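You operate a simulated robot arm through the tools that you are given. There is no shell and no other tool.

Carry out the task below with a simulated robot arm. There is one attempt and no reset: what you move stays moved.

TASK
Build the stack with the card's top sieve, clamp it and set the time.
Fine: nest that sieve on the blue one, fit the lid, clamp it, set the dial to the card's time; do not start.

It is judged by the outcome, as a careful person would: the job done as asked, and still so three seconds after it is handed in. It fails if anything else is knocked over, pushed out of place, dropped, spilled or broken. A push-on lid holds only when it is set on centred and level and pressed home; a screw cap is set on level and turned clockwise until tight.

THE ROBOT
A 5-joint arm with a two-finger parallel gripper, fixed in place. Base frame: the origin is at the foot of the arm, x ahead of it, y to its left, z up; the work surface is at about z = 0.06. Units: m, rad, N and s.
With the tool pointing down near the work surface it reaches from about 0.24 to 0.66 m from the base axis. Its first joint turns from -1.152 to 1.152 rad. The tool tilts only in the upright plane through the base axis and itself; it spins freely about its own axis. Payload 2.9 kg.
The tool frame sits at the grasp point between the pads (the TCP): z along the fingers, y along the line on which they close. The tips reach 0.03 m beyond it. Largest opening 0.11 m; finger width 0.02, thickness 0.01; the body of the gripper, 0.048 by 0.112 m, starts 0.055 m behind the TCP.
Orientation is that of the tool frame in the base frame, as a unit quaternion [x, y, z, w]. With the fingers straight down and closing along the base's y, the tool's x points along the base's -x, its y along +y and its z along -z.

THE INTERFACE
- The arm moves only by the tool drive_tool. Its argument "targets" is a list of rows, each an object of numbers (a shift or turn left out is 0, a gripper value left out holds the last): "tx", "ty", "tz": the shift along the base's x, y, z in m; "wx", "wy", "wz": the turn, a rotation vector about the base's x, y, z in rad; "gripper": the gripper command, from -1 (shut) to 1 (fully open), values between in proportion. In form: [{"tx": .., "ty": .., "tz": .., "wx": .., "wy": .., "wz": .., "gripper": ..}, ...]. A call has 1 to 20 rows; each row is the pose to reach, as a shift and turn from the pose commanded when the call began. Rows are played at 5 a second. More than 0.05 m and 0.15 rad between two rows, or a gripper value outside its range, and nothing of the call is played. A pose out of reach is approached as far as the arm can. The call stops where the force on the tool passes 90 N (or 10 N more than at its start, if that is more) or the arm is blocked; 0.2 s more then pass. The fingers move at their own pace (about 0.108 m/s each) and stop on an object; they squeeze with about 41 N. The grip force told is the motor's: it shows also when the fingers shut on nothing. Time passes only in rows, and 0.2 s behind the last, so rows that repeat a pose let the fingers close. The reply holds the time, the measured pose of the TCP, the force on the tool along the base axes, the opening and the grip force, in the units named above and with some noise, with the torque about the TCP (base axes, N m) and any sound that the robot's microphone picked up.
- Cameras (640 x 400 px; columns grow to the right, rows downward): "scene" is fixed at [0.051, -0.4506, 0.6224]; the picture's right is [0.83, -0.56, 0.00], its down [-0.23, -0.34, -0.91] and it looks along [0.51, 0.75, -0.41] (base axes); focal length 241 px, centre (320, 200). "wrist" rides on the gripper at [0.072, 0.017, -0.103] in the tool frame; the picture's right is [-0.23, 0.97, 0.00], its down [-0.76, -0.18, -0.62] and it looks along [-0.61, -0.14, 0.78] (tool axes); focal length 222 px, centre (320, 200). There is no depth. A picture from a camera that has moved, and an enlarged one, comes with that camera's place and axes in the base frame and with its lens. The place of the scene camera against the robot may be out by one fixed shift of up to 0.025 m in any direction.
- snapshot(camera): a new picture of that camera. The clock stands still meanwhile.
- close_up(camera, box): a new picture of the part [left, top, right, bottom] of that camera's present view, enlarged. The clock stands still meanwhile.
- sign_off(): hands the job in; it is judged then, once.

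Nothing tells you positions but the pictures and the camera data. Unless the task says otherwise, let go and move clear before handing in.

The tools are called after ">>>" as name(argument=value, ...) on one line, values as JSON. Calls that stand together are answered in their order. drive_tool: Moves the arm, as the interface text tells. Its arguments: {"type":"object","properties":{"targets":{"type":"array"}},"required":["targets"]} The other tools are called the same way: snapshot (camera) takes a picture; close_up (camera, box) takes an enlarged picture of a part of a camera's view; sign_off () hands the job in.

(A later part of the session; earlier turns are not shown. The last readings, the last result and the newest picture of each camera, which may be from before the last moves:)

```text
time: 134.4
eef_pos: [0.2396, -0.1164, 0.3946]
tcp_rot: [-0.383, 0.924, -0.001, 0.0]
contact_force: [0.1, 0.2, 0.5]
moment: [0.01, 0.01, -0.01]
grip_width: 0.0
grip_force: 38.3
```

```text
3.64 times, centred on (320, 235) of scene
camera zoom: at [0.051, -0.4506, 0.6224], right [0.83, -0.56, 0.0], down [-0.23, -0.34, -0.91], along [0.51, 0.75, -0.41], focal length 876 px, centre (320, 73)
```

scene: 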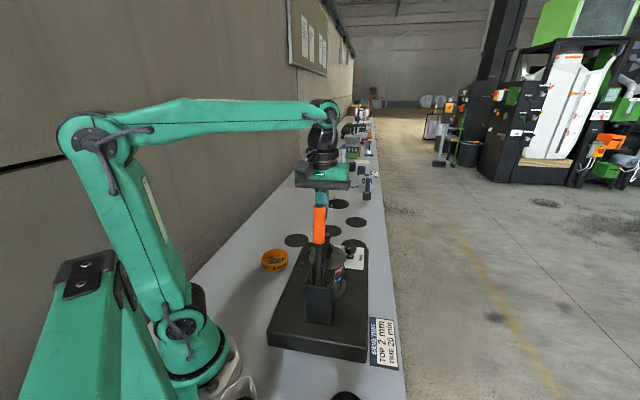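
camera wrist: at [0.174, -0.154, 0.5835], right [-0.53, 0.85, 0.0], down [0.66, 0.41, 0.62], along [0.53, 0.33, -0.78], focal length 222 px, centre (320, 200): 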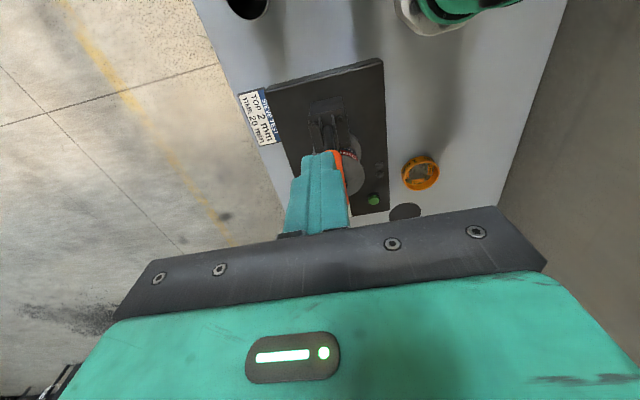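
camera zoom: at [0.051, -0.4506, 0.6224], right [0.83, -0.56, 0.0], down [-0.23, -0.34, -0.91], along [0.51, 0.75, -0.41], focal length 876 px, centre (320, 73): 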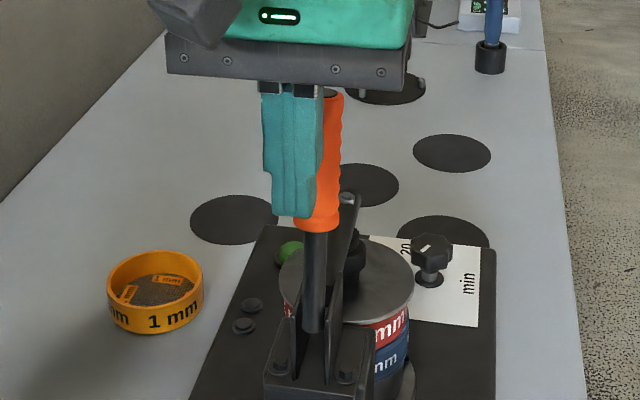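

>>> drive_tool(targets=[{"tx": 0.0093, "ty": 0.0047}, {"tx": 0.0165, "ty": 0.0117}, {"tx": 0.0237, "ty": 0.0186}, {"tx": 0.0274, "ty": 0.022}, {"tx": 0.0274, "ty": 0.022}])

>>> close_up(camera="scene", box=[270, 180, 370, 290])

>>> close_up(camera="wrist", box=[240, 60, 420, 210])

```text
time: 135.6
eef_pos: [0.2692, -0.0942, 0.3955]
tcp_rot: [-0.383, 0.924, -0.001, 0.001]
contact_force: [0.0, -0.8, 0.5]
moment: [0.0, 0.04, -0.02]
grip_width: 0.0001
grip_force: 37.7
```

```text
3.64 times, centred on (320, 235) of scene
camera zoom: at [0.051, -0.4506, 0.6224], right [0.83, -0.56, 0.0], down [-0.23, -0.34, -0.91], along [0.51, 0.75, -0.41], focal length 876 px, centre (320, 73)
```

zoom: 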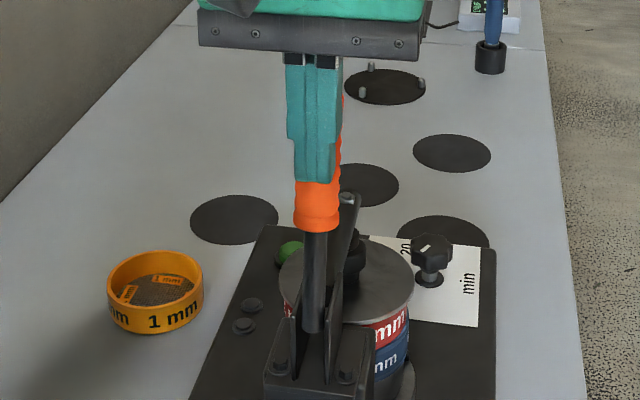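

```text
2.67 times, centred on (330, 135) of wrist
camera zoom: at [0.2045, -0.1339, 0.4987], right [-0.53, 0.85, 0.0], down [0.66, 0.41, 0.62], along [0.53, 0.33, -0.78], focal length 592 px, centre (293, 373)
```

zoom: 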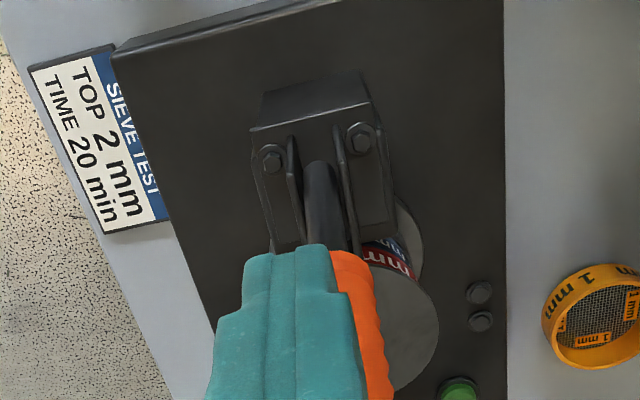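

>>> drive_tool(targets=[{"tx": 0.0036, "ty": 0.0035}, {"tx": 0.0072, "ty": 0.0069}, {"tx": 0.0108, "ty": 0.0104}, {"tx": 0.0144, "ty": 0.0139}, {"tx": 0.0144, "ty": 0.0139}])

>>> close_up(camera="scene", box=[290, 200, 360, 280])

```text
time: 136.8
eef_pos: [0.2821, -0.0803, 0.3945]
tcp_rot: [-0.382, 0.924, 0.0, 0.0]
contact_force: [-0.6, 0.8, -0.1]
moment: [0.01, 0.02, -0.02]
grip_width: 0.0001
grip_force: 37.9
```

```text
5.00 times, centred on (325, 240) of scene
camera zoom: at [0.051, -0.4506, 0.6224], right [0.83, -0.56, 0.0], down [-0.23, -0.34, -0.91], along [0.51, 0.75, -0.41], focal length 1204 px, centre (295, 0)
```

zoom: 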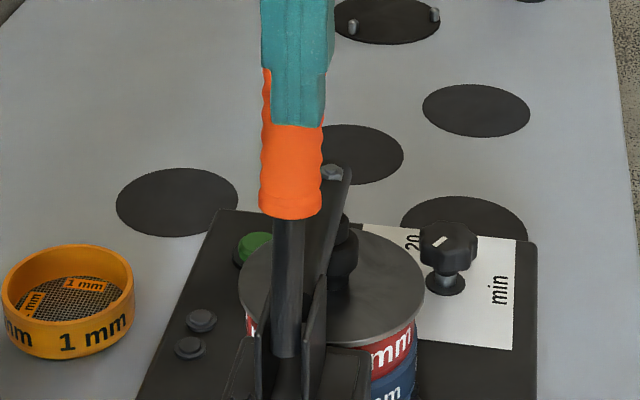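

>>> drive_tool(targets=[{"tx": 0.0026, "ty": 0.0038}, {"tx": 0.0055, "ty": 0.0066}, {"tx": 0.0084, "ty": 0.0094}, {"tx": 0.0113, "ty": 0.0121}, {"tx": 0.0113, "ty": 0.0121}])

>>> close_up(camera="scene", box=[290, 200, 360, 280])

```text
time: 137.5
eef_pos: [0.2838, -0.0787, 0.3954]
tcp_rot: [-0.374, 0.927, 0.003, -0.003]
contact_force: [-20.5, -42.5, 4.3]
moment: [-1.01, 0.79, -0.13]
grip_width: 0.0
grip_force: 37.1
stopped in row 3: the force on the tool passed its limit at 99 N (the readings are from after the stop); the commanded pose is now the measured one
```

```text
5.00 times, centred on (325, 240) of scene
camera zoom: at [0.0509, -0.4508, 0.6223], right [0.83, -0.56, 0.0], down [-0.23, -0.34, -0.91], along [0.51, 0.75, -0.41], focal length 1204 px, centre (295, 0)
```

zoom: 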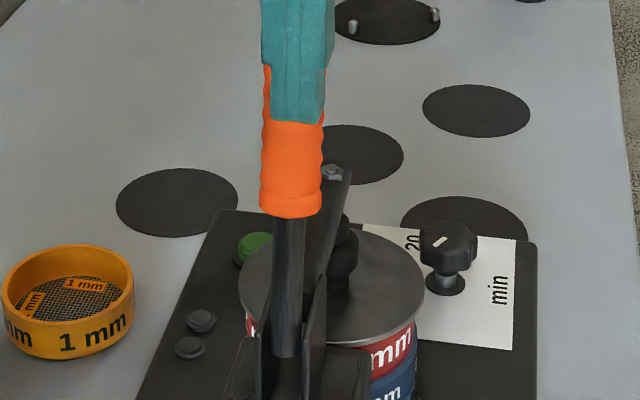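

The handle is nearly vertical and stiff at about 99 N: the foot is hard on the knob but I heard no latch. I'll back off a little and check whether both sieves show the same band height, i.e. whether the stack is fully down.

>>> drive_tool(targets=[{"tx": -0.0036, "ty": -0.0035}, {"tx": -0.0108, "ty": -0.0104}, {"tx": -0.0216, "ty": -0.0208}, {"tx": -0.0216, "ty": -0.0208}])

>>> close_up(camera="scene", box=[325, 248, 355, 290])

>>> close_up(camera="scene", box=[300, 200, 360, 290])

```text
time: 138.5
eef_pos: [0.2648, -0.0963, 0.396]
tcp_rot: [-0.377, 0.926, 0.002, -0.003]
contact_force: [-0.2, 0.3, -0.1]
moment: [0.0, -0.02, -0.01]
grip_width: 0.0001
grip_force: 37.8
```

```text
9.52 times, centred on (340, 269) of scene
camera zoom: at [0.051, -0.4506, 0.6224], right [0.83, -0.56, 0.0], down [-0.23, -0.34, -0.91], along [0.51, 0.75, -0.41], focal length 2294 px, centre (130, -457)
```

zoom: 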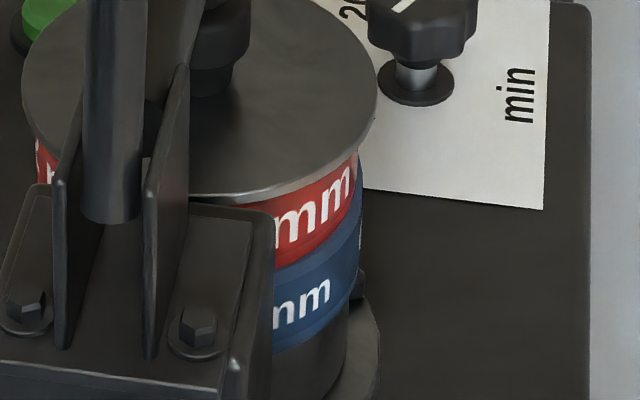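

```text
4.44 times, centred on (330, 245) of scene
camera zoom: at [0.051, -0.4506, 0.6224], right [0.83, -0.56, 0.0], down [-0.23, -0.34, -0.91], along [0.51, 0.75, -0.41], focal length 1070 px, centre (276, 0)
```

zoom: 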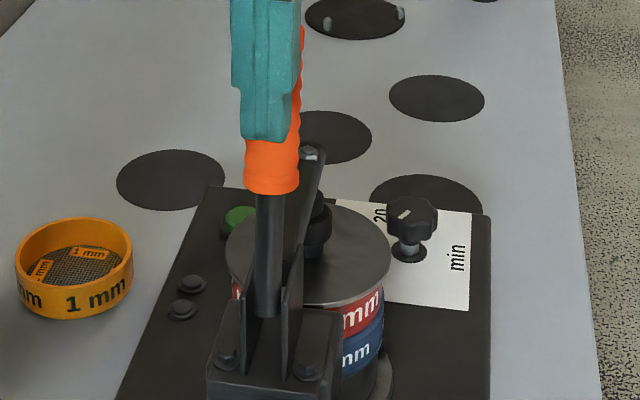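

>>> close_up(camera="scene", box=[318, 228, 342, 256])

>>> close_up(camera="wrist", box=[280, 60, 420, 200])

```text
14.29 times, centred on (330, 242) of scene
camera zoom: at [0.051, -0.4506, 0.6224], right [0.83, -0.56, 0.0], down [-0.23, -0.34, -0.91], along [0.51, 0.75, -0.41], focal length 3440 px, centre (177, -400)
```

zoom: 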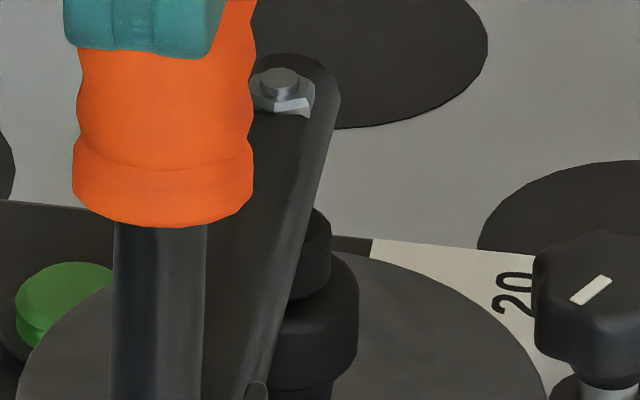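

```text
2.86 times, centred on (350, 130) of wrist
camera zoom: at [0.2006, -0.1369, 0.4987], right [-0.52, 0.85, 0.0], down [0.67, 0.4, 0.62], along [0.53, 0.33, -0.78], focal length 635 px, centre (234, 400)
```

zoom: 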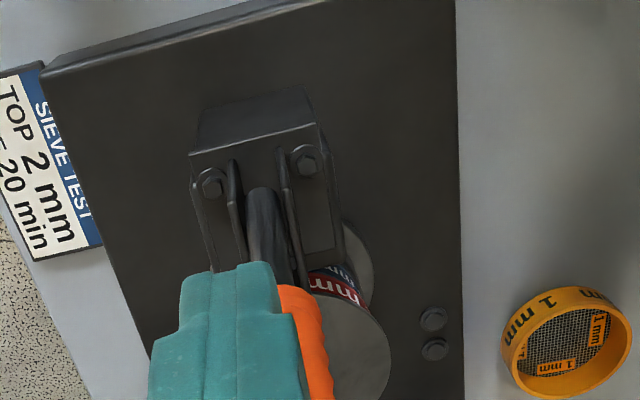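

The foot is down on the knob. I want a side-on measurement of the clamp, so I'll rise and look at it with the camera facing across the clamp plane.

>>> drive_tool(targets=[{"tz": 0.04, "tx": -0.01, "ty": -0.01}, {"tz": 0.08, "tx": -0.01, "ty": -0.01}, {"tz": 0.105, "tx": -0.01, "ty": -0.01, "wz": -0.1}, {"tz": 0.105, "tx": -0.005, "ty": 0.02, "wz": -0.25}, {"tz": 0.105, "tx": 0.0, "ty": 0.04, "wz": -0.39}, {"tz": 0.105, "tx": 0.003, "ty": 0.06, "wz": -0.53}, {"tz": 0.105, "tx": 0.006, "ty": 0.08, "wz": -0.67}, {"tz": 0.105, "tx": 0.009, "ty": 0.1, "wz": -0.81}, {"tz": 0.105, "tx": 0.011, "ty": 0.12, "wz": -0.95}, {"tz": 0.105, "tx": 0.011, "ty": 0.12, "wz": -1.09}, {"tz": 0.105, "tx": 0.011, "ty": 0.12, "wz": -1.23}, {"tz": 0.105, "tx": 0.011, "ty": 0.12, "wz": -1.34}, {"tz": 0.105, "tx": 0.011, "ty": 0.12, "wz": -1.34}])

>>> snapshot(camera="wrist")

>>> close_up(camera="wrist", box=[200, 30, 440, 210])

```text
time: 141.3
eef_pos: [0.2743, 0.022, 0.5004]
tcp_rot: [0.28, 0.96, 0.0, 0.0]
contact_force: [0.1, 0.2, 0.1]
moment: [-0.01, -0.03, 0.04]
grip_width: 0.0
grip_force: 38.2
```

```text
taken
camera wrist: at [0.2221, 0.0753, 0.6036], right [0.71, 0.7, 0.0], down [0.55, -0.56, 0.62], along [0.44, -0.45, -0.78], focal length 222 px, centre (320, 200)
```

wrist: 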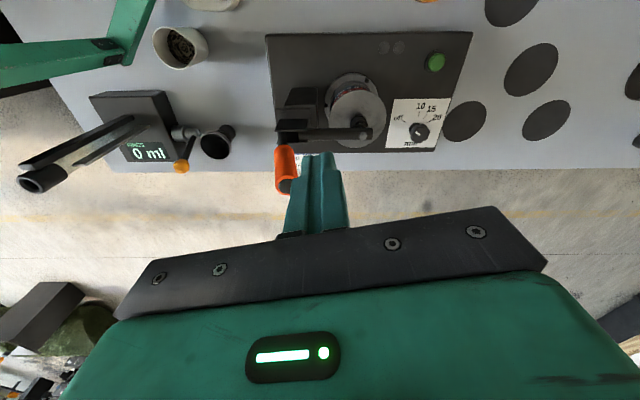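

```text
2.22 times, centred on (320, 120) of wrist
camera zoom: at [0.2221, 0.0753, 0.6036], right [0.71, 0.7, 0.0], down [0.55, -0.56, 0.62], along [0.44, -0.45, -0.78], focal length 494 px, centre (320, 378)
```

zoom: 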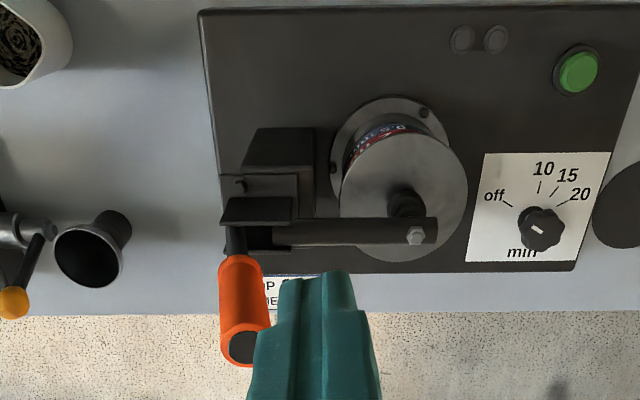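

>>> close_up(camera="wrist", box=[270, 100, 390, 175])

>>> close_up(camera="wrist", box=[320, 90, 380, 150])

>>> close_up(camera="wrist", box=[380, 90, 450, 160])

```text
5.33 times, centred on (330, 138) of wrist
camera zoom: at [0.2221, 0.0753, 0.6036], right [0.71, 0.7, 0.0], down [0.55, -0.56, 0.62], along [0.44, -0.45, -0.78], focal length 1185 px, centre (267, 533)
```

zoom: 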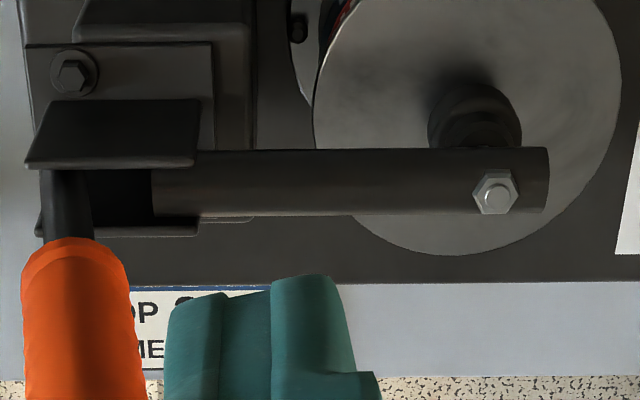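

```text
6.67 times, centred on (350, 120) of wrist
camera zoom: at [0.2221, 0.0753, 0.6036], right [0.71, 0.7, 0.0], down [0.55, -0.56, 0.62], along [0.44, -0.45, -0.78], focal length 1481 px, centre (120, 733)
```

zoom: 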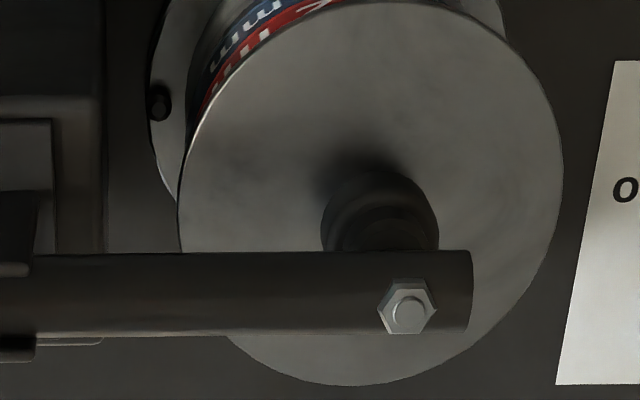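

```text
5.71 times, centred on (415, 125) of wrist
camera zoom: at [0.2221, 0.0753, 0.6036], right [0.71, 0.7, 0.0], down [0.55, -0.56, 0.62], along [0.44, -0.45, -0.78], focal length 1269 px, centre (-223, 629)
```

zoom: 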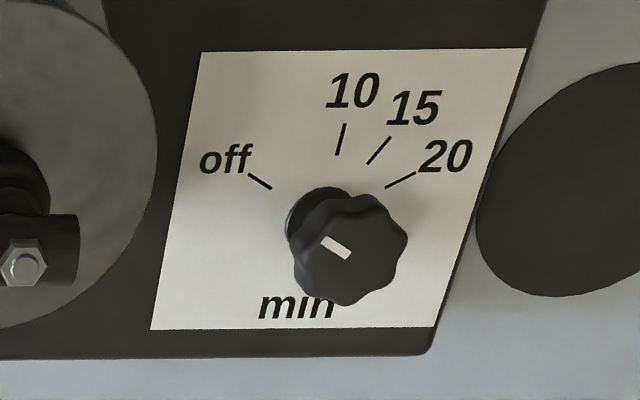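

The side view shows the arm horizontal with its foot centred on the knob (E = 0.098) and the handle about 10° past vertical. To make sure it's fully home I'll push the handle again from behind, slowly, watching from this side.

>>> drive_tool(targets=[{"tx": -0.004, "ty": -0.04}, {"tx": -0.009, "ty": -0.08}, {"tx": -0.0132, "ty": -0.116}, {"tx": -0.0132, "ty": -0.116, "tz": -0.04}, {"tx": -0.0132, "ty": -0.116, "tz": -0.08}, {"tx": -0.0132, "ty": -0.116, "tz": -0.103}, {"tx": -0.0132, "ty": -0.116, "tz": -0.103}])

>>> snapshot(camera="wrist")

>>> close_up(camera="scene", box=[290, 190, 360, 270])

```text
time: 142.9
eef_pos: [0.2617, -0.092, 0.3986]
tcp_rot: [0.279, 0.96, 0.0, -0.002]
contact_force: [-0.2, -0.4, -0.7]
moment: [-0.01, -0.01, 0.01]
grip_width: 0.0
grip_force: 38.0
```

```text
taken
camera wrist: at [0.2095, -0.0402, 0.501], right [0.71, 0.7, 0.0], down [0.55, -0.56, 0.62], along [0.44, -0.44, -0.78], focal length 222 px, centre (320, 200)
```

wrist: 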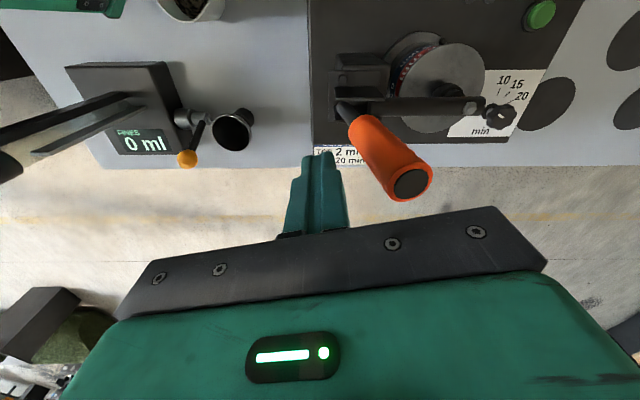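

```text
5.00 times, centred on (325, 230) of scene
camera zoom: at [0.051, -0.4506, 0.6224], right [0.83, -0.56, 0.0], down [-0.23, -0.34, -0.91], along [0.51, 0.75, -0.41], focal length 1204 px, centre (295, 50)
```

zoom: 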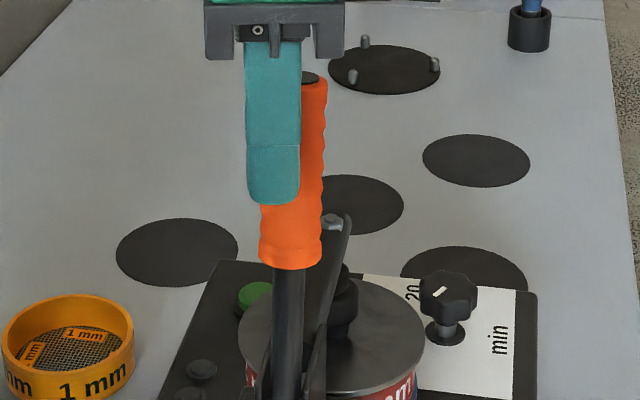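

>>> drive_tool(targets=[{"tx": 0.0036, "ty": 0.0035}, {"tx": 0.0072, "ty": 0.0069}, {"tx": 0.0108, "ty": 0.0104}, {"tx": 0.013, "ty": 0.0125}, {"tx": 0.0144, "ty": 0.0139}, {"tx": 0.0151, "ty": 0.0146}, {"tx": 0.0158, "ty": 0.0152}, {"tx": 0.0166, "ty": 0.0159}, {"tx": 0.0173, "ty": 0.0166}, {"tx": 0.018, "ty": 0.0173}, {"tx": 0.0187, "ty": 0.018}])

>>> snapshot(camera="wrist")

```text
time: 145.3
eef_pos: [0.2799, -0.0754, 0.3963]
tcp_rot: [0.28, 0.96, 0.001, -0.001]
contact_force: [-5.5, -9.1, 1.2]
moment: [-0.27, 0.16, -0.04]
grip_width: 0.0
grip_force: 37.8
```

```text
taken
camera wrist: at [0.2278, -0.0226, 0.5007], right [0.71, 0.7, 0.0], down [0.55, -0.56, 0.62], along [0.43, -0.44, -0.78], focal length 222 px, centre (320, 200)
```

wrist: 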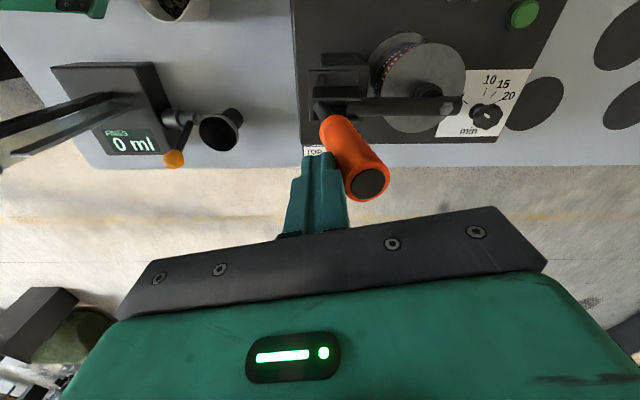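

>>> drive_tool(targets=[{"tx": 0.0005, "ty": 0.0005}, {"tx": 0.001, "ty": 0.001}, {"tx": 0.0014, "ty": 0.0014}, {"tx": 0.0019, "ty": 0.0018}, {"tx": 0.0024, "ty": 0.0023}, {"tx": 0.0029, "ty": 0.0028}, {"tx": 0.0029, "ty": 0.0028}, {"tx": 0.0029, "ty": 0.0028}])

>>> close_up(camera="wrist", box=[270, 60, 510, 220])

```text
time: 147.1
eef_pos: [0.2819, -0.0731, 0.3958]
tcp_rot: [0.282, 0.96, 0.0, -0.004]
contact_force: [-34.7, -49.4, 9.2]
moment: [-1.43, 0.92, -0.26]
grip_width: 0.0
grip_force: 37.5
```

```text
2.50 times, centred on (390, 140) of wrist
camera zoom: at [0.2301, -0.0209, 0.5009], right [0.72, 0.7, 0.0], down [0.55, -0.56, 0.62], along [0.43, -0.45, -0.79], focal length 555 px, centre (145, 350)
```

zoom: 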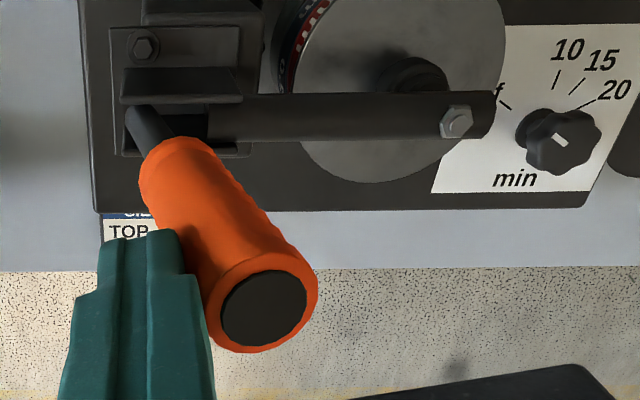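

>>> drive_tool(targets=[{"tx": 0.0004, "ty": 0.0004}, {"tx": 0.0008, "ty": 0.0008}, {"tx": 0.0012, "ty": 0.0012}, {"tx": 0.0012, "ty": 0.0012}, {"tx": 0.0012, "ty": 0.0012}, {"tx": 0.0012, "ty": 0.0012}, {"tx": 0.0012, "ty": 0.0012}])

>>> close_up(camera="wrist", box=[270, 60, 510, 220])

```text
time: 148.7
eef_pos: [0.2825, -0.072, 0.3978]
tcp_rot: [0.282, 0.959, 0.0, -0.004]
contact_force: [-40.4, -62.0, 10.7]
moment: [-1.78, 1.14, -0.33]
grip_width: 0.0001
grip_force: 37.5
```

```text
2.50 times, centred on (390, 140) of wrist
camera zoom: at [0.2309, -0.0205, 0.5013], right [0.72, 0.7, 0.0], down [0.55, -0.56, 0.62], along [0.43, -0.45, -0.79], focal length 555 px, centre (145, 350)
```

zoom: 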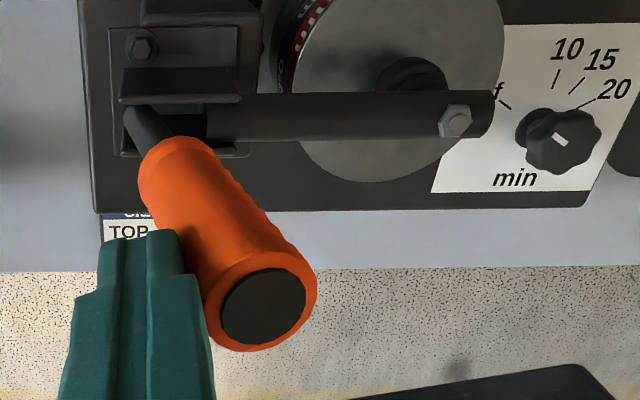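

The handle is against a hard stop (about 74 N gives no further travel), the arm is horizontal and the foot is on the knob, so the clamp is closed. I'll back off, rise and move to the dial, whose axis is at about (0.533, 0.0945). Its pointer is at "off".

>>> drive_tool(targets=[{"tx": -0.0072, "ty": -0.0069}, {"tx": -0.022, "ty": -0.021}, {"tx": -0.022, "ty": -0.021, "tz": 0.04}, {"tx": -0.022, "ty": -0.021, "tz": 0.08}, {"tx": -0.022, "ty": -0.021, "tz": 0.11}, {"tx": -0.022, "ty": -0.021, "tz": 0.11}])

>>> snapshot(camera="wrist")

>>> close_up(camera="scene", box=[290, 190, 360, 290])

```text
time: 150.1
eef_pos: [0.2621, -0.0909, 0.5073]
tcp_rot: [0.279, 0.96, 0.001, -0.001]
contact_force: [-0.2, -0.6, 0.3]
moment: [-0.02, 0.01, 0.01]
grip_width: 0.0002
grip_force: 37.4
```

```text
taken
camera wrist: at [0.2095, -0.0391, 0.6113], right [0.71, 0.7, 0.0], down [0.55, -0.56, 0.62], along [0.44, -0.44, -0.78], focal length 222 px, centre (320, 200)
```

wrist: 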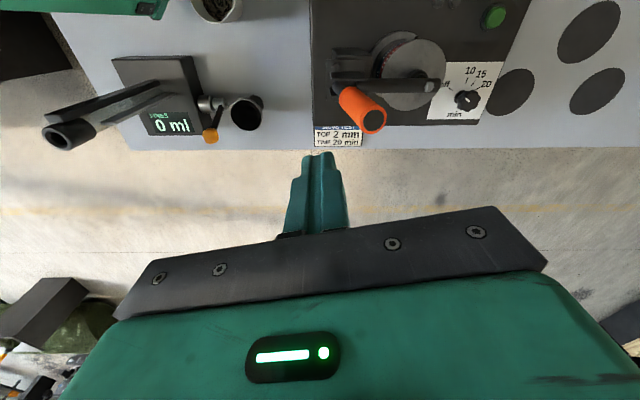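

```text
4.00 times, centred on (325, 240) of scene
camera zoom: at [0.051, -0.4506, 0.6224], right [0.83, -0.56, 0.0], down [-0.23, -0.34, -0.91], along [0.51, 0.75, -0.41], focal length 963 px, centre (300, 40)
```

zoom: 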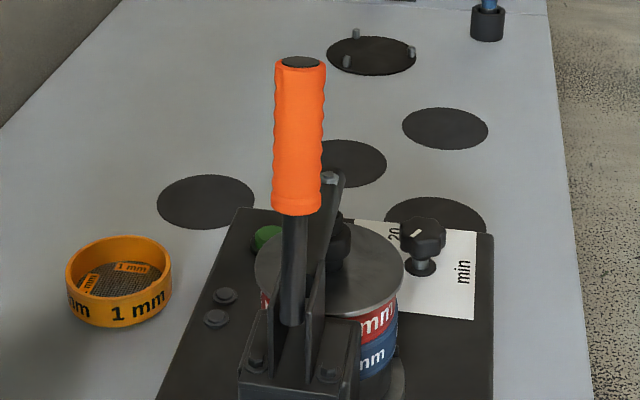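

Clamp handle upright and holding. Now moving over to the dial with the tool turned so that a 120° clockwise twist stays well within the wrist's range.

>>> drive_tool(targets=[{"tx": 0.027, "ty": 0.018, "wz": 0.149}, {"tx": 0.054, "ty": 0.036, "wz": 0.298}, {"tx": 0.081, "ty": 0.054, "tz": -0.005, "wz": 0.447}, {"tx": 0.108, "ty": 0.073, "tz": -0.01, "wz": 0.596}, {"tx": 0.135, "ty": 0.092, "tz": -0.03, "wz": 0.745}, {"tx": 0.162, "ty": 0.11, "tz": -0.055, "wz": 0.894}, {"tx": 0.189, "ty": 0.128, "tz": -0.08, "wz": 1.043}, {"tx": 0.21, "ty": 0.143, "tz": -0.115, "wz": 1.192}, {"tx": 0.231, "ty": 0.157, "tz": -0.15, "wz": 1.341}, {"tx": 0.248, "ty": 0.169, "tz": -0.185, "wz": 1.49}, {"tx": 0.262, "ty": 0.179, "tz": -0.21, "wz": 1.639, "gripper": 0.3}, {"tx": 0.271, "ty": 0.1854, "tz": -0.227, "wz": 1.788, "gripper": 0.3}, {"tx": 0.271, "ty": 0.1854, "tz": -0.227, "wz": 1.788, "gripper": 0.3}])

>>> snapshot(camera="wrist")

>>> close_up(camera="wrist", box=[240, 20, 400, 160])

```text
time: 152.9
eef_pos: [0.5338, 0.0939, 0.2789]
tcp_rot: [-0.575, 0.818, 0.001, -0.001]
contact_force: [-0.3, 0.2, 0.7]
moment: [0.0, -0.03, 0.0]
grip_width: 0.0718
grip_force: 0.0
```

```text
taken
camera wrist: at [0.4936, 0.0309, 0.383], right [-0.84, 0.54, 0.0], down [0.43, 0.66, 0.62], along [0.34, 0.52, -0.78], focal length 222 px, centre (320, 200)
```

wrist: 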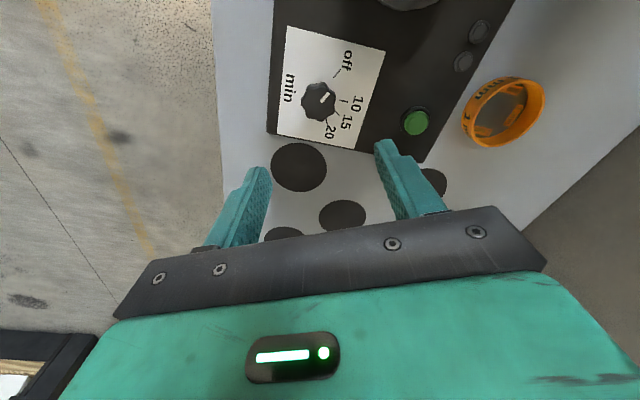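

```text
2.86 times, centred on (320, 90) of wrist
camera zoom: at [0.4936, 0.0309, 0.383], right [-0.84, 0.54, 0.0], down [0.43, 0.66, 0.62], along [0.34, 0.52, -0.78], focal length 635 px, centre (320, 514)
```

zoom: 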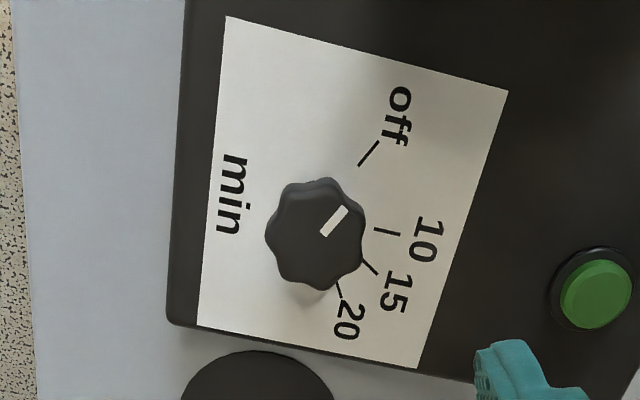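

>>> drive_tool(targets=[{"tx": 0.001, "tz": -0.04}, {"tx": 0.001, "tz": -0.08}, {"tx": 0.001, "tz": -0.12}, {"tx": 0.001, "tz": -0.135}, {"tx": 0.001, "tz": -0.135}])

>>> snapshot(camera="wrist")

>>> close_up(camera="scene", box=[310, 205, 390, 275])

```text
time: 154.1
eef_pos: [0.5345, 0.0924, 0.1447]
tcp_rot: [-0.574, 0.819, 0.002, -0.002]
contact_force: [-0.3, 0.6, 0.2]
moment: [0.03, -0.01, 0.0]
grip_width: 0.0714
grip_force: 0.0
```

```text
taken
camera wrist: at [0.494, 0.0303, 0.2486], right [-0.84, 0.55, 0.0], down [0.43, 0.66, 0.62], along [0.34, 0.52, -0.78], focal length 222 px, centre (320, 200)
```

wrist: 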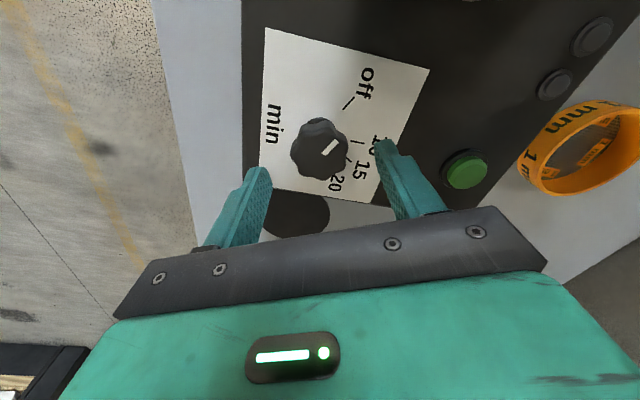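

```text
5.71 times, centred on (350, 240) of scene
camera zoom: at [0.051, -0.4506, 0.6224], right [0.83, -0.56, 0.0], down [-0.23, -0.34, -0.91], along [0.51, 0.75, -0.41], focal length 1376 px, centre (149, -29)
```

zoom: 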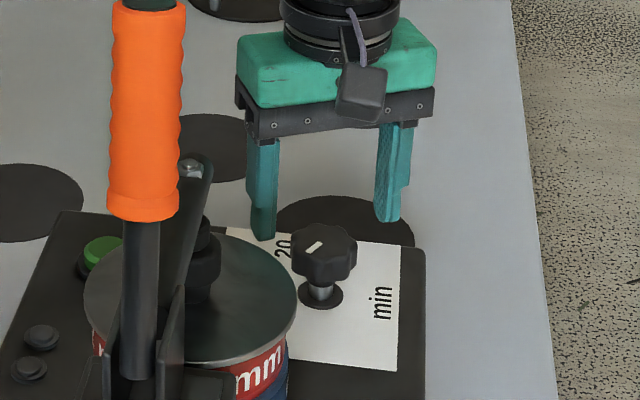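

>>> drive_tool(targets=[{"tz": -0.01}, {"tz": -0.02}, {"tz": -0.028}, {"tz": -0.032}, {"tz": -0.032}])

>>> snapshot(camera="wrist")

>>> close_up(camera="scene", box=[320, 215, 380, 270])

```text
time: 155.3
eef_pos: [0.5341, 0.0929, 0.1133]
tcp_rot: [-0.574, 0.819, 0.002, -0.004]
contact_force: [0.2, 0.5, 0.8]
moment: [-0.01, 0.01, 0.03]
grip_width: 0.0715
grip_force: 0.0
```

```text
taken
camera wrist: at [0.4939, 0.0308, 0.2166], right [-0.84, 0.55, 0.0], down [0.43, 0.66, 0.62], along [0.34, 0.52, -0.78], focal length 222 px, centre (320, 200)
```

wrist: 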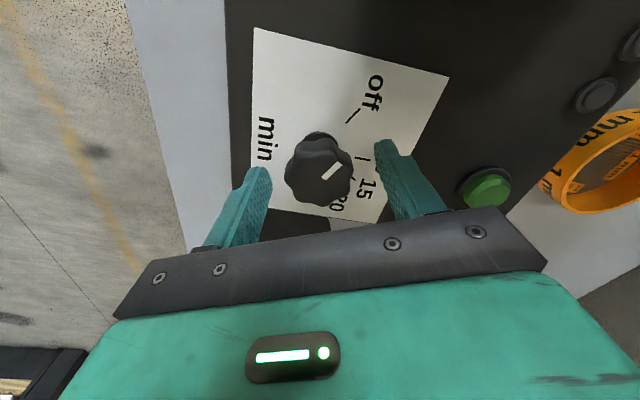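

```text
7.27 times, centred on (350, 242) of scene
camera zoom: at [0.051, -0.4506, 0.6224], right [0.83, -0.56, 0.0], down [-0.23, -0.34, -0.91], along [0.51, 0.75, -0.41], focal length 1752 px, centre (102, -109)
```

zoom: 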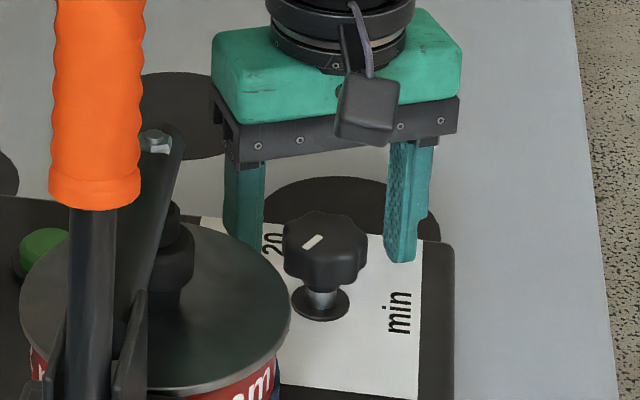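

>>> drive_tool(targets=[{"tz": -0.005}, {"tz": -0.01}, {"tz": -0.01}, {"tz": -0.01, "gripper": -0.1}, {"tz": -0.01, "gripper": -1}, {"tz": -0.01, "gripper": -1}, {"tz": -0.01, "gripper": -1}])

>>> snapshot(camera="wrist")

>>> close_up(camera="scene", box=[320, 215, 380, 270])

```text
time: 156.9
eef_pos: [0.5333, 0.0922, 0.1022]
tcp_rot: [-0.574, 0.819, 0.001, -0.002]
contact_force: [4.9, -2.4, -5.8]
moment: [-0.02, -0.63, -0.01]
grip_width: 0.042
grip_force: 44.7
```

```text
taken
camera wrist: at [0.4943, 0.0302, 0.2067], right [-0.84, 0.55, 0.0], down [0.43, 0.66, 0.62], along [0.34, 0.52, -0.78], focal length 222 px, centre (320, 200)
```

wrist: 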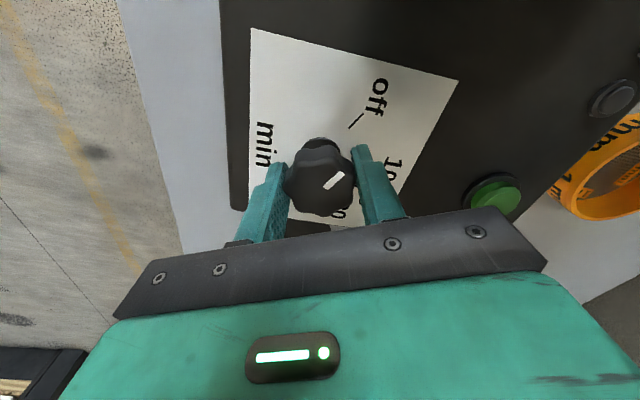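

```text
7.27 times, centred on (350, 242) of scene
camera zoom: at [0.051, -0.4506, 0.6224], right [0.83, -0.56, 0.0], down [-0.23, -0.34, -0.91], along [0.51, 0.75, -0.41], focal length 1752 px, centre (102, -109)
```

zoom: 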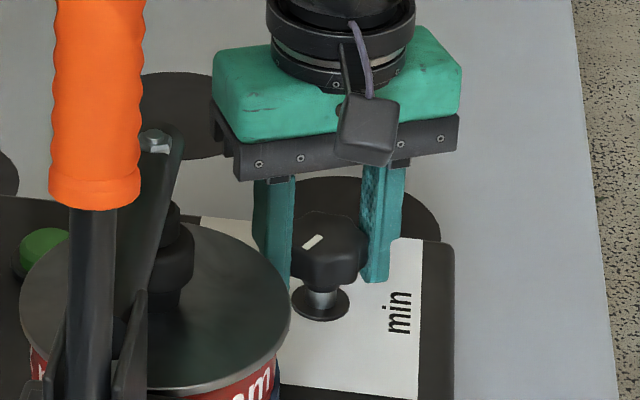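

Knob gripped with low side load. Turning clockwise in two stages.

>>> drive_tool(targets=[{"wz": -0.14, "gripper": -1}, {"wz": -0.28}, {"wz": -0.42}, {"wz": -0.56}, {"wz": -0.7}, {"wz": -0.84}, {"wz": -0.98}, {"wz": -1.05}, {"wz": -1.05}])

>>> snapshot(camera="wrist")

>>> close_up(camera="scene", box=[320, 215, 380, 270])

```text
time: 158.9
eef_pos: [0.5329, 0.0942, 0.1019]
tcp_rot: [-0.086, 0.996, -0.001, -0.001]
contact_force: [-1.6, 17.3, 1.3]
moment: [0.26, 0.93, 0.03]
grip_width: 0.0419
grip_force: 45.0
```

```text
taken
camera wrist: at [0.4596, 0.0978, 0.2067], right [0.06, 1.0, 0.0], down [0.78, -0.04, 0.62], along [0.62, -0.04, -0.78], focal length 222 px, centre (320, 200)
```

wrist: 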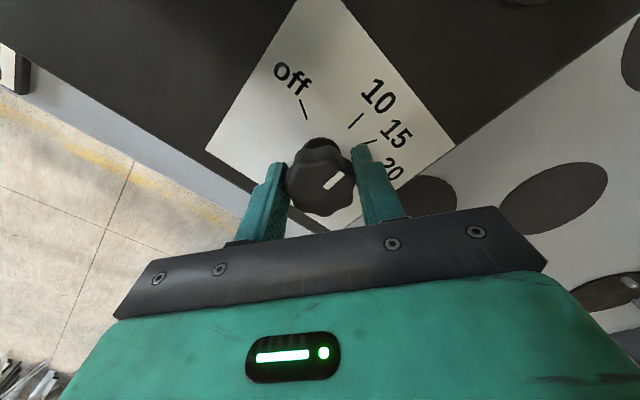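

```text
7.27 times, centred on (350, 242) of scene
camera zoom: at [0.051, -0.4506, 0.6224], right [0.83, -0.56, 0.0], down [-0.23, -0.34, -0.91], along [0.51, 0.75, -0.41], focal length 1752 px, centre (102, -109)
```

zoom: 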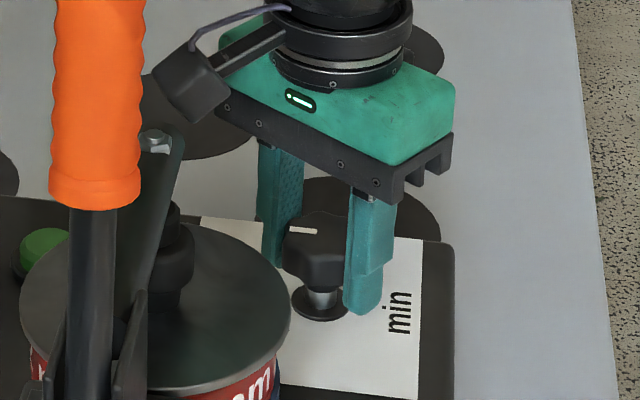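

>>> drive_tool(targets=[{"wz": -0.14, "gripper": -1}, {"wz": -0.28}, {"wz": -0.42}, {"wz": -0.56}, {"wz": -0.7}, {"wz": -0.84}, {"wz": -0.98}, {"wz": -1.055}, {"wz": -1.055}])

>>> snapshot(camera="wrist")

>>> close_up(camera="scene", box=[320, 215, 380, 270])

```text
time: 160.9
eef_pos: [0.5355, 0.0952, 0.104]
tcp_rot: [0.427, 0.904, 0.001, 0.002]
contact_force: [6.8, 27.0, -5.2]
moment: [0.25, 0.68, 0.01]
grip_width: 0.0417
grip_force: 45.1
```

```text
taken
camera wrist: at [0.5009, 0.1608, 0.2063], right [0.9, 0.44, 0.01], down [0.34, -0.7, 0.62], along [0.28, -0.56, -0.78], focal length 222 px, centre (320, 200)
```

wrist: 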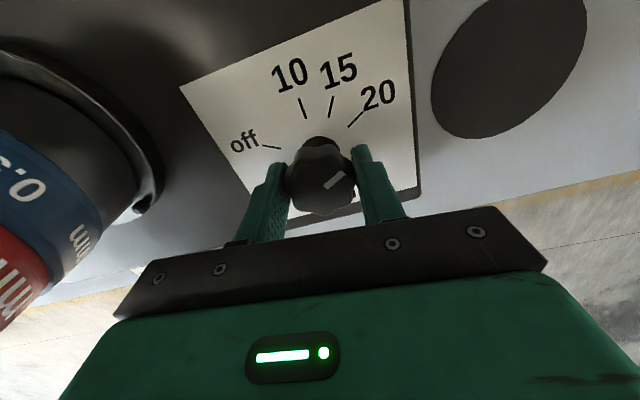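

```text
7.27 times, centred on (350, 242) of scene
camera zoom: at [0.0511, -0.4506, 0.6224], right [0.83, -0.56, 0.0], down [-0.23, -0.34, -0.91], along [0.51, 0.75, -0.41], focal length 1752 px, centre (102, -109)
```

zoom: 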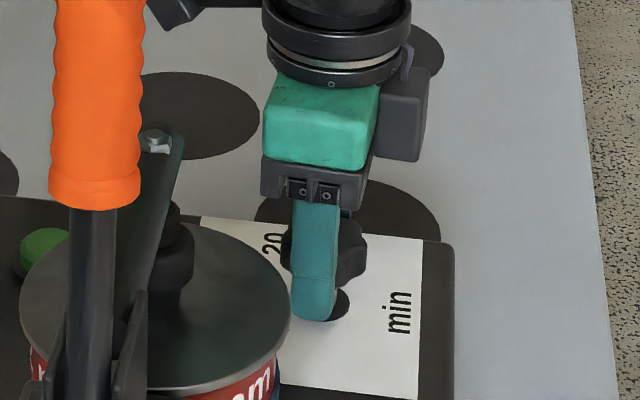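

>>> close_up(camera="wrist", box=[260, 80, 420, 220])

```text
2.86 times, centred on (340, 150) of wrist
camera zoom: at [0.5009, 0.1608, 0.2063], right [0.9, 0.44, 0.01], down [0.34, -0.7, 0.62], along [0.28, -0.56, -0.78], focal length 635 px, centre (263, 343)
```

zoom: 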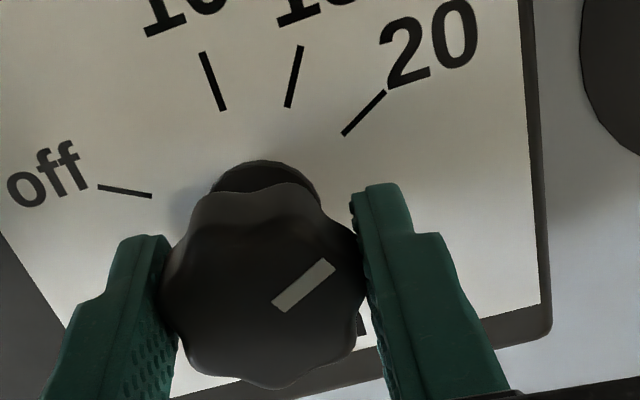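

The pointer reads about 72–75° against the 20 mark at about 74.6°, so it's on 20. I'll relieve the side load and release.

>>> drive_tool(targets=[{"ty": 0.0008, "tx": 0.0002, "gripper": -1}, {"ty": 0.0014, "tx": 0.0003}, {"ty": 0.0014, "tx": 0.0003}])

>>> drive_tool(targets=[{"gripper": -0.15}, {"gripper": 0.1}, {"gripper": 0.3}, {"gripper": 0.3}])

>>> close_up(camera="wrist", box=[260, 80, 420, 220])

```text
time: 161.7
eef_pos: [0.5349, 0.0947, 0.1033]
tcp_rot: [0.427, 0.904, 0.001, 0.002]
contact_force: [9.2, 18.6, -9.3]
moment: [-0.4, -0.17, 0.0]
grip_width: 0.0417
grip_force: 45.5
```

```text
time: 162.7
eef_pos: [0.5349, 0.0954, 0.1035]
tcp_rot: [0.427, 0.904, 0.0, 0.001]
contact_force: [-0.8, -0.4, 0.3]
moment: [-0.01, 0.0, -0.03]
grip_width: 0.0714
grip_force: 0.1
```

```text
2.86 times, centred on (340, 150) of wrist
camera zoom: at [0.5011, 0.1607, 0.2066], right [0.9, 0.44, 0.0], down [0.34, -0.7, 0.62], along [0.28, -0.56, -0.78], focal length 635 px, centre (263, 343)
```

zoom: 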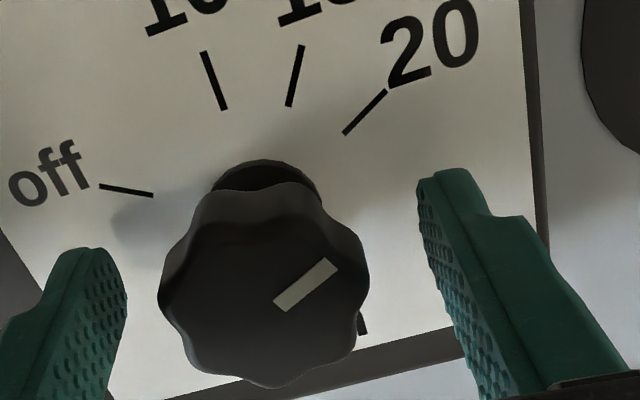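

Released; the pointer stayed put. I'll rise and check the dial from higher up.

>>> drive_tool(targets=[{"tz": 0.03}, {"tz": 0.06}, {"tz": 0.1}, {"tz": 0.14}, {"tz": 0.16}, {"tz": 0.16}])

>>> close_up(camera="wrist", box=[240, 20, 400, 150])

>>> snapshot(camera="wrist")

>>> close_up(camera="scene", box=[320, 225, 380, 275])

```text
time: 164.1
eef_pos: [0.5342, 0.0939, 0.2644]
tcp_rot: [0.428, 0.904, 0.0, 0.002]
contact_force: [-0.6, -0.2, 0.7]
moment: [0.01, -0.02, -0.02]
grip_width: 0.0717
grip_force: 0.1
```

```text
3.08 times, centred on (320, 85) of wrist
camera zoom: at [0.501, 0.1601, 0.3675], right [0.9, 0.44, 0.0], down [0.34, -0.7, 0.62], along [0.28, -0.56, -0.78], focal length 684 px, centre (320, 554)
```

zoom: 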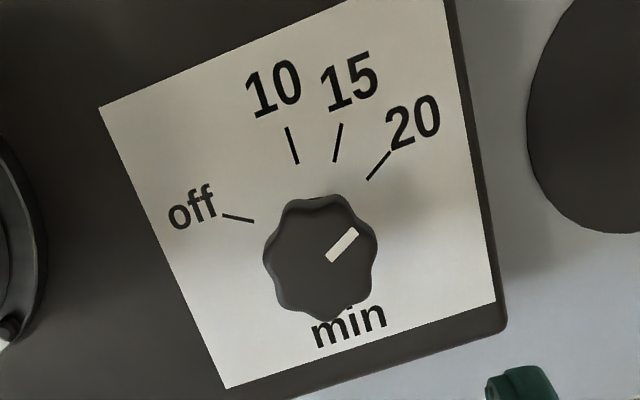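

```text
taken
camera wrist: at [0.501, 0.1601, 0.3675], right [0.9, 0.44, 0.0], down [0.34, -0.7, 0.62], along [0.28, -0.56, -0.78], focal length 222 px, centre (320, 200)
```

wrist: 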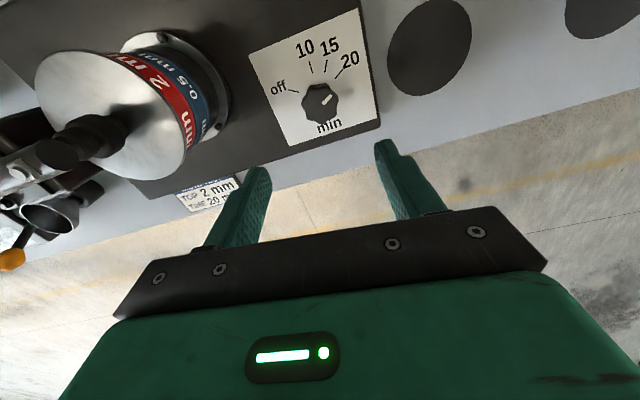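

```text
8.00 times, centred on (350, 250) of scene
camera zoom: at [0.051, -0.4506, 0.6224], right [0.83, -0.56, 0.0], down [-0.23, -0.34, -0.91], along [0.51, 0.75, -0.41], focal length 1927 px, centre (80, -200)
```

zoom: 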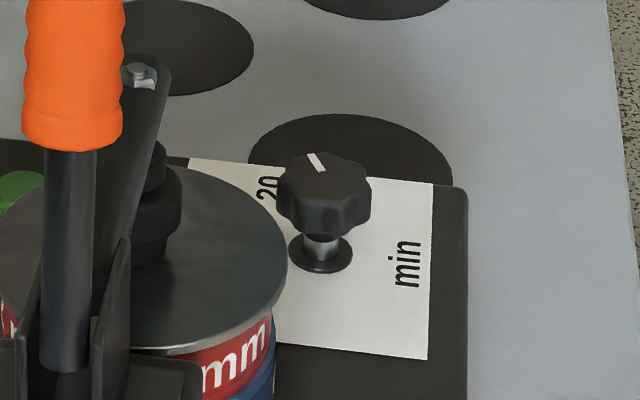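

The pointer is parallel to the 20 tick (74.7° against 74.6°). This pose also shows the stack from a new side, so I'll check the lid and clamp seating.

>>> close_up(camera="wrist", box=[0, 20, 250, 220])

>>> close_up(camera="wrist", box=[100, 20, 240, 190])

```text
2.00 times, centred on (125, 120) of wrist
camera zoom: at [0.501, 0.1601, 0.3675], right [0.9, 0.44, 0.0], down [0.34, -0.7, 0.62], along [0.28, -0.56, -0.78], focal length 444 px, centre (710, 360)
```

zoom: 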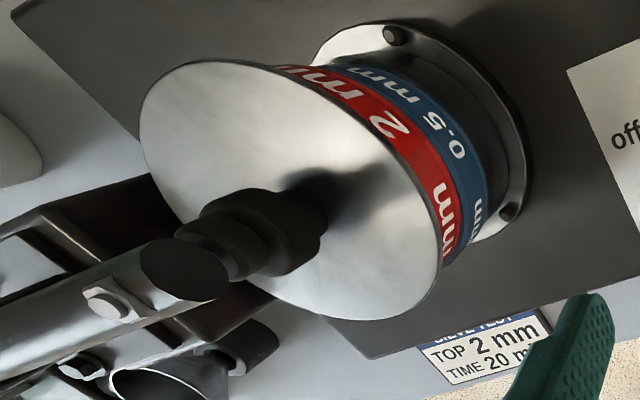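

```text
2.35 times, centred on (170, 105) of wrist
camera zoom: at [0.501, 0.1601, 0.3675], right [0.9, 0.44, 0.0], down [0.34, -0.7, 0.62], along [0.28, -0.56, -0.78], focal length 523 px, centre (673, 424)
```

zoom: 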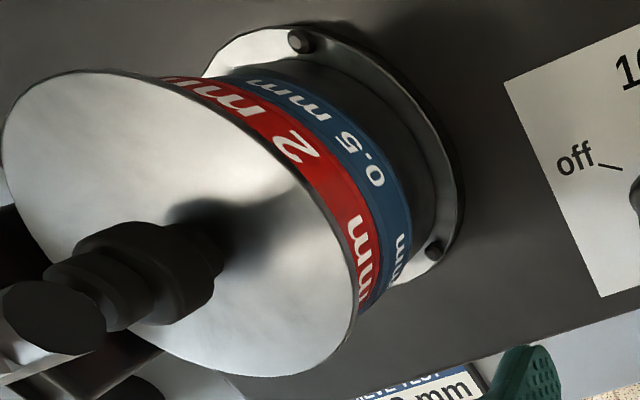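

The new view shows pan, blue, red and lid all flush and concentric, with the foot on the knob. The handle leans forward, so my earlier pushes acted low on it. I'll give the clamp one more slow push near the handle's top to make sure it is fully home.

>>> drive_tool(targets=[{"tx": -0.009, "ty": -0.0064, "tz": 0.017, "wz": 0.026, "gripper": -1}, {"tx": -0.023, "ty": -0.0164, "tz": 0.042, "wz": 0.053}, {"tx": -0.04, "ty": -0.0284, "tz": 0.077, "wz": 0.079}, {"tx": -0.061, "ty": -0.0424, "tz": 0.112, "wz": 0.105}, {"tx": -0.082, "ty": -0.0574, "tz": 0.147, "wz": 0.132}, {"tx": -0.109, "ty": -0.0754, "tz": 0.172, "wz": 0.158}, {"tx": -0.136, "ty": -0.0934, "tz": 0.197, "wz": 0.184}, {"tx": -0.163, "ty": -0.1124, "tz": 0.217, "wz": 0.21}, {"tx": -0.19, "ty": -0.1314, "tz": 0.227, "wz": 0.237}, {"tx": -0.217, "ty": -0.1494, "tz": 0.235, "wz": 0.263}, {"tx": -0.244, "ty": -0.1674, "tz": 0.235, "wz": 0.29}, {"tx": -0.273, "ty": -0.187, "tz": 0.235, "wz": 0.316}, {"tx": -0.273, "ty": -0.187, "tz": 0.2, "wz": 0.316}, {"tx": -0.273, "ty": -0.187, "tz": 0.165, "wz": 0.316}, {"tx": -0.273, "ty": -0.187, "tz": 0.165, "wz": 0.316}])

>>> snapshot(camera="wrist")

>>> close_up(camera="scene", box=[290, 180, 360, 260])

```text
time: 167.3
eef_pos: [0.2624, -0.0934, 0.4269]
tcp_rot: [0.279, 0.96, 0.0, -0.001]
contact_force: [0.4, 0.2, 0.5]
moment: [0.01, 0.01, 0.02]
grip_width: 0.0
grip_force: 38.0
```

```text
taken
camera wrist: at [0.2095, -0.04, 0.5314], right [0.71, 0.7, 0.0], down [0.55, -0.56, 0.62], along [0.44, -0.44, -0.78], focal length 222 px, centre (320, 200)
```

wrist: 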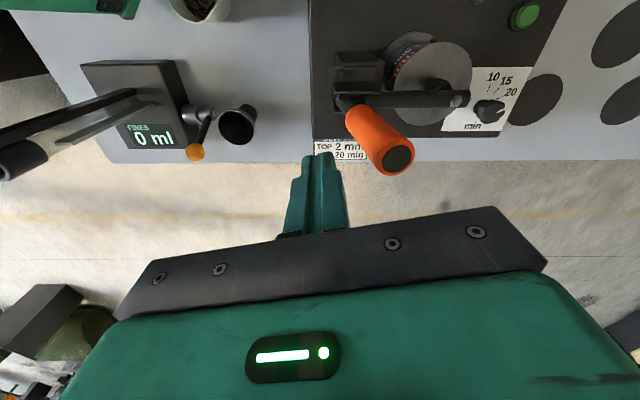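

```text
5.00 times, centred on (325, 220) of scene
camera zoom: at [0.051, -0.4506, 0.6224], right [0.83, -0.56, 0.0], down [-0.23, -0.34, -0.91], along [0.51, 0.75, -0.41], focal length 1204 px, centre (295, 100)
```

zoom: 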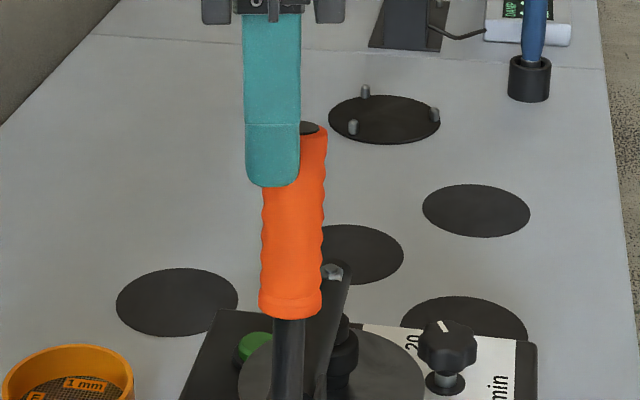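

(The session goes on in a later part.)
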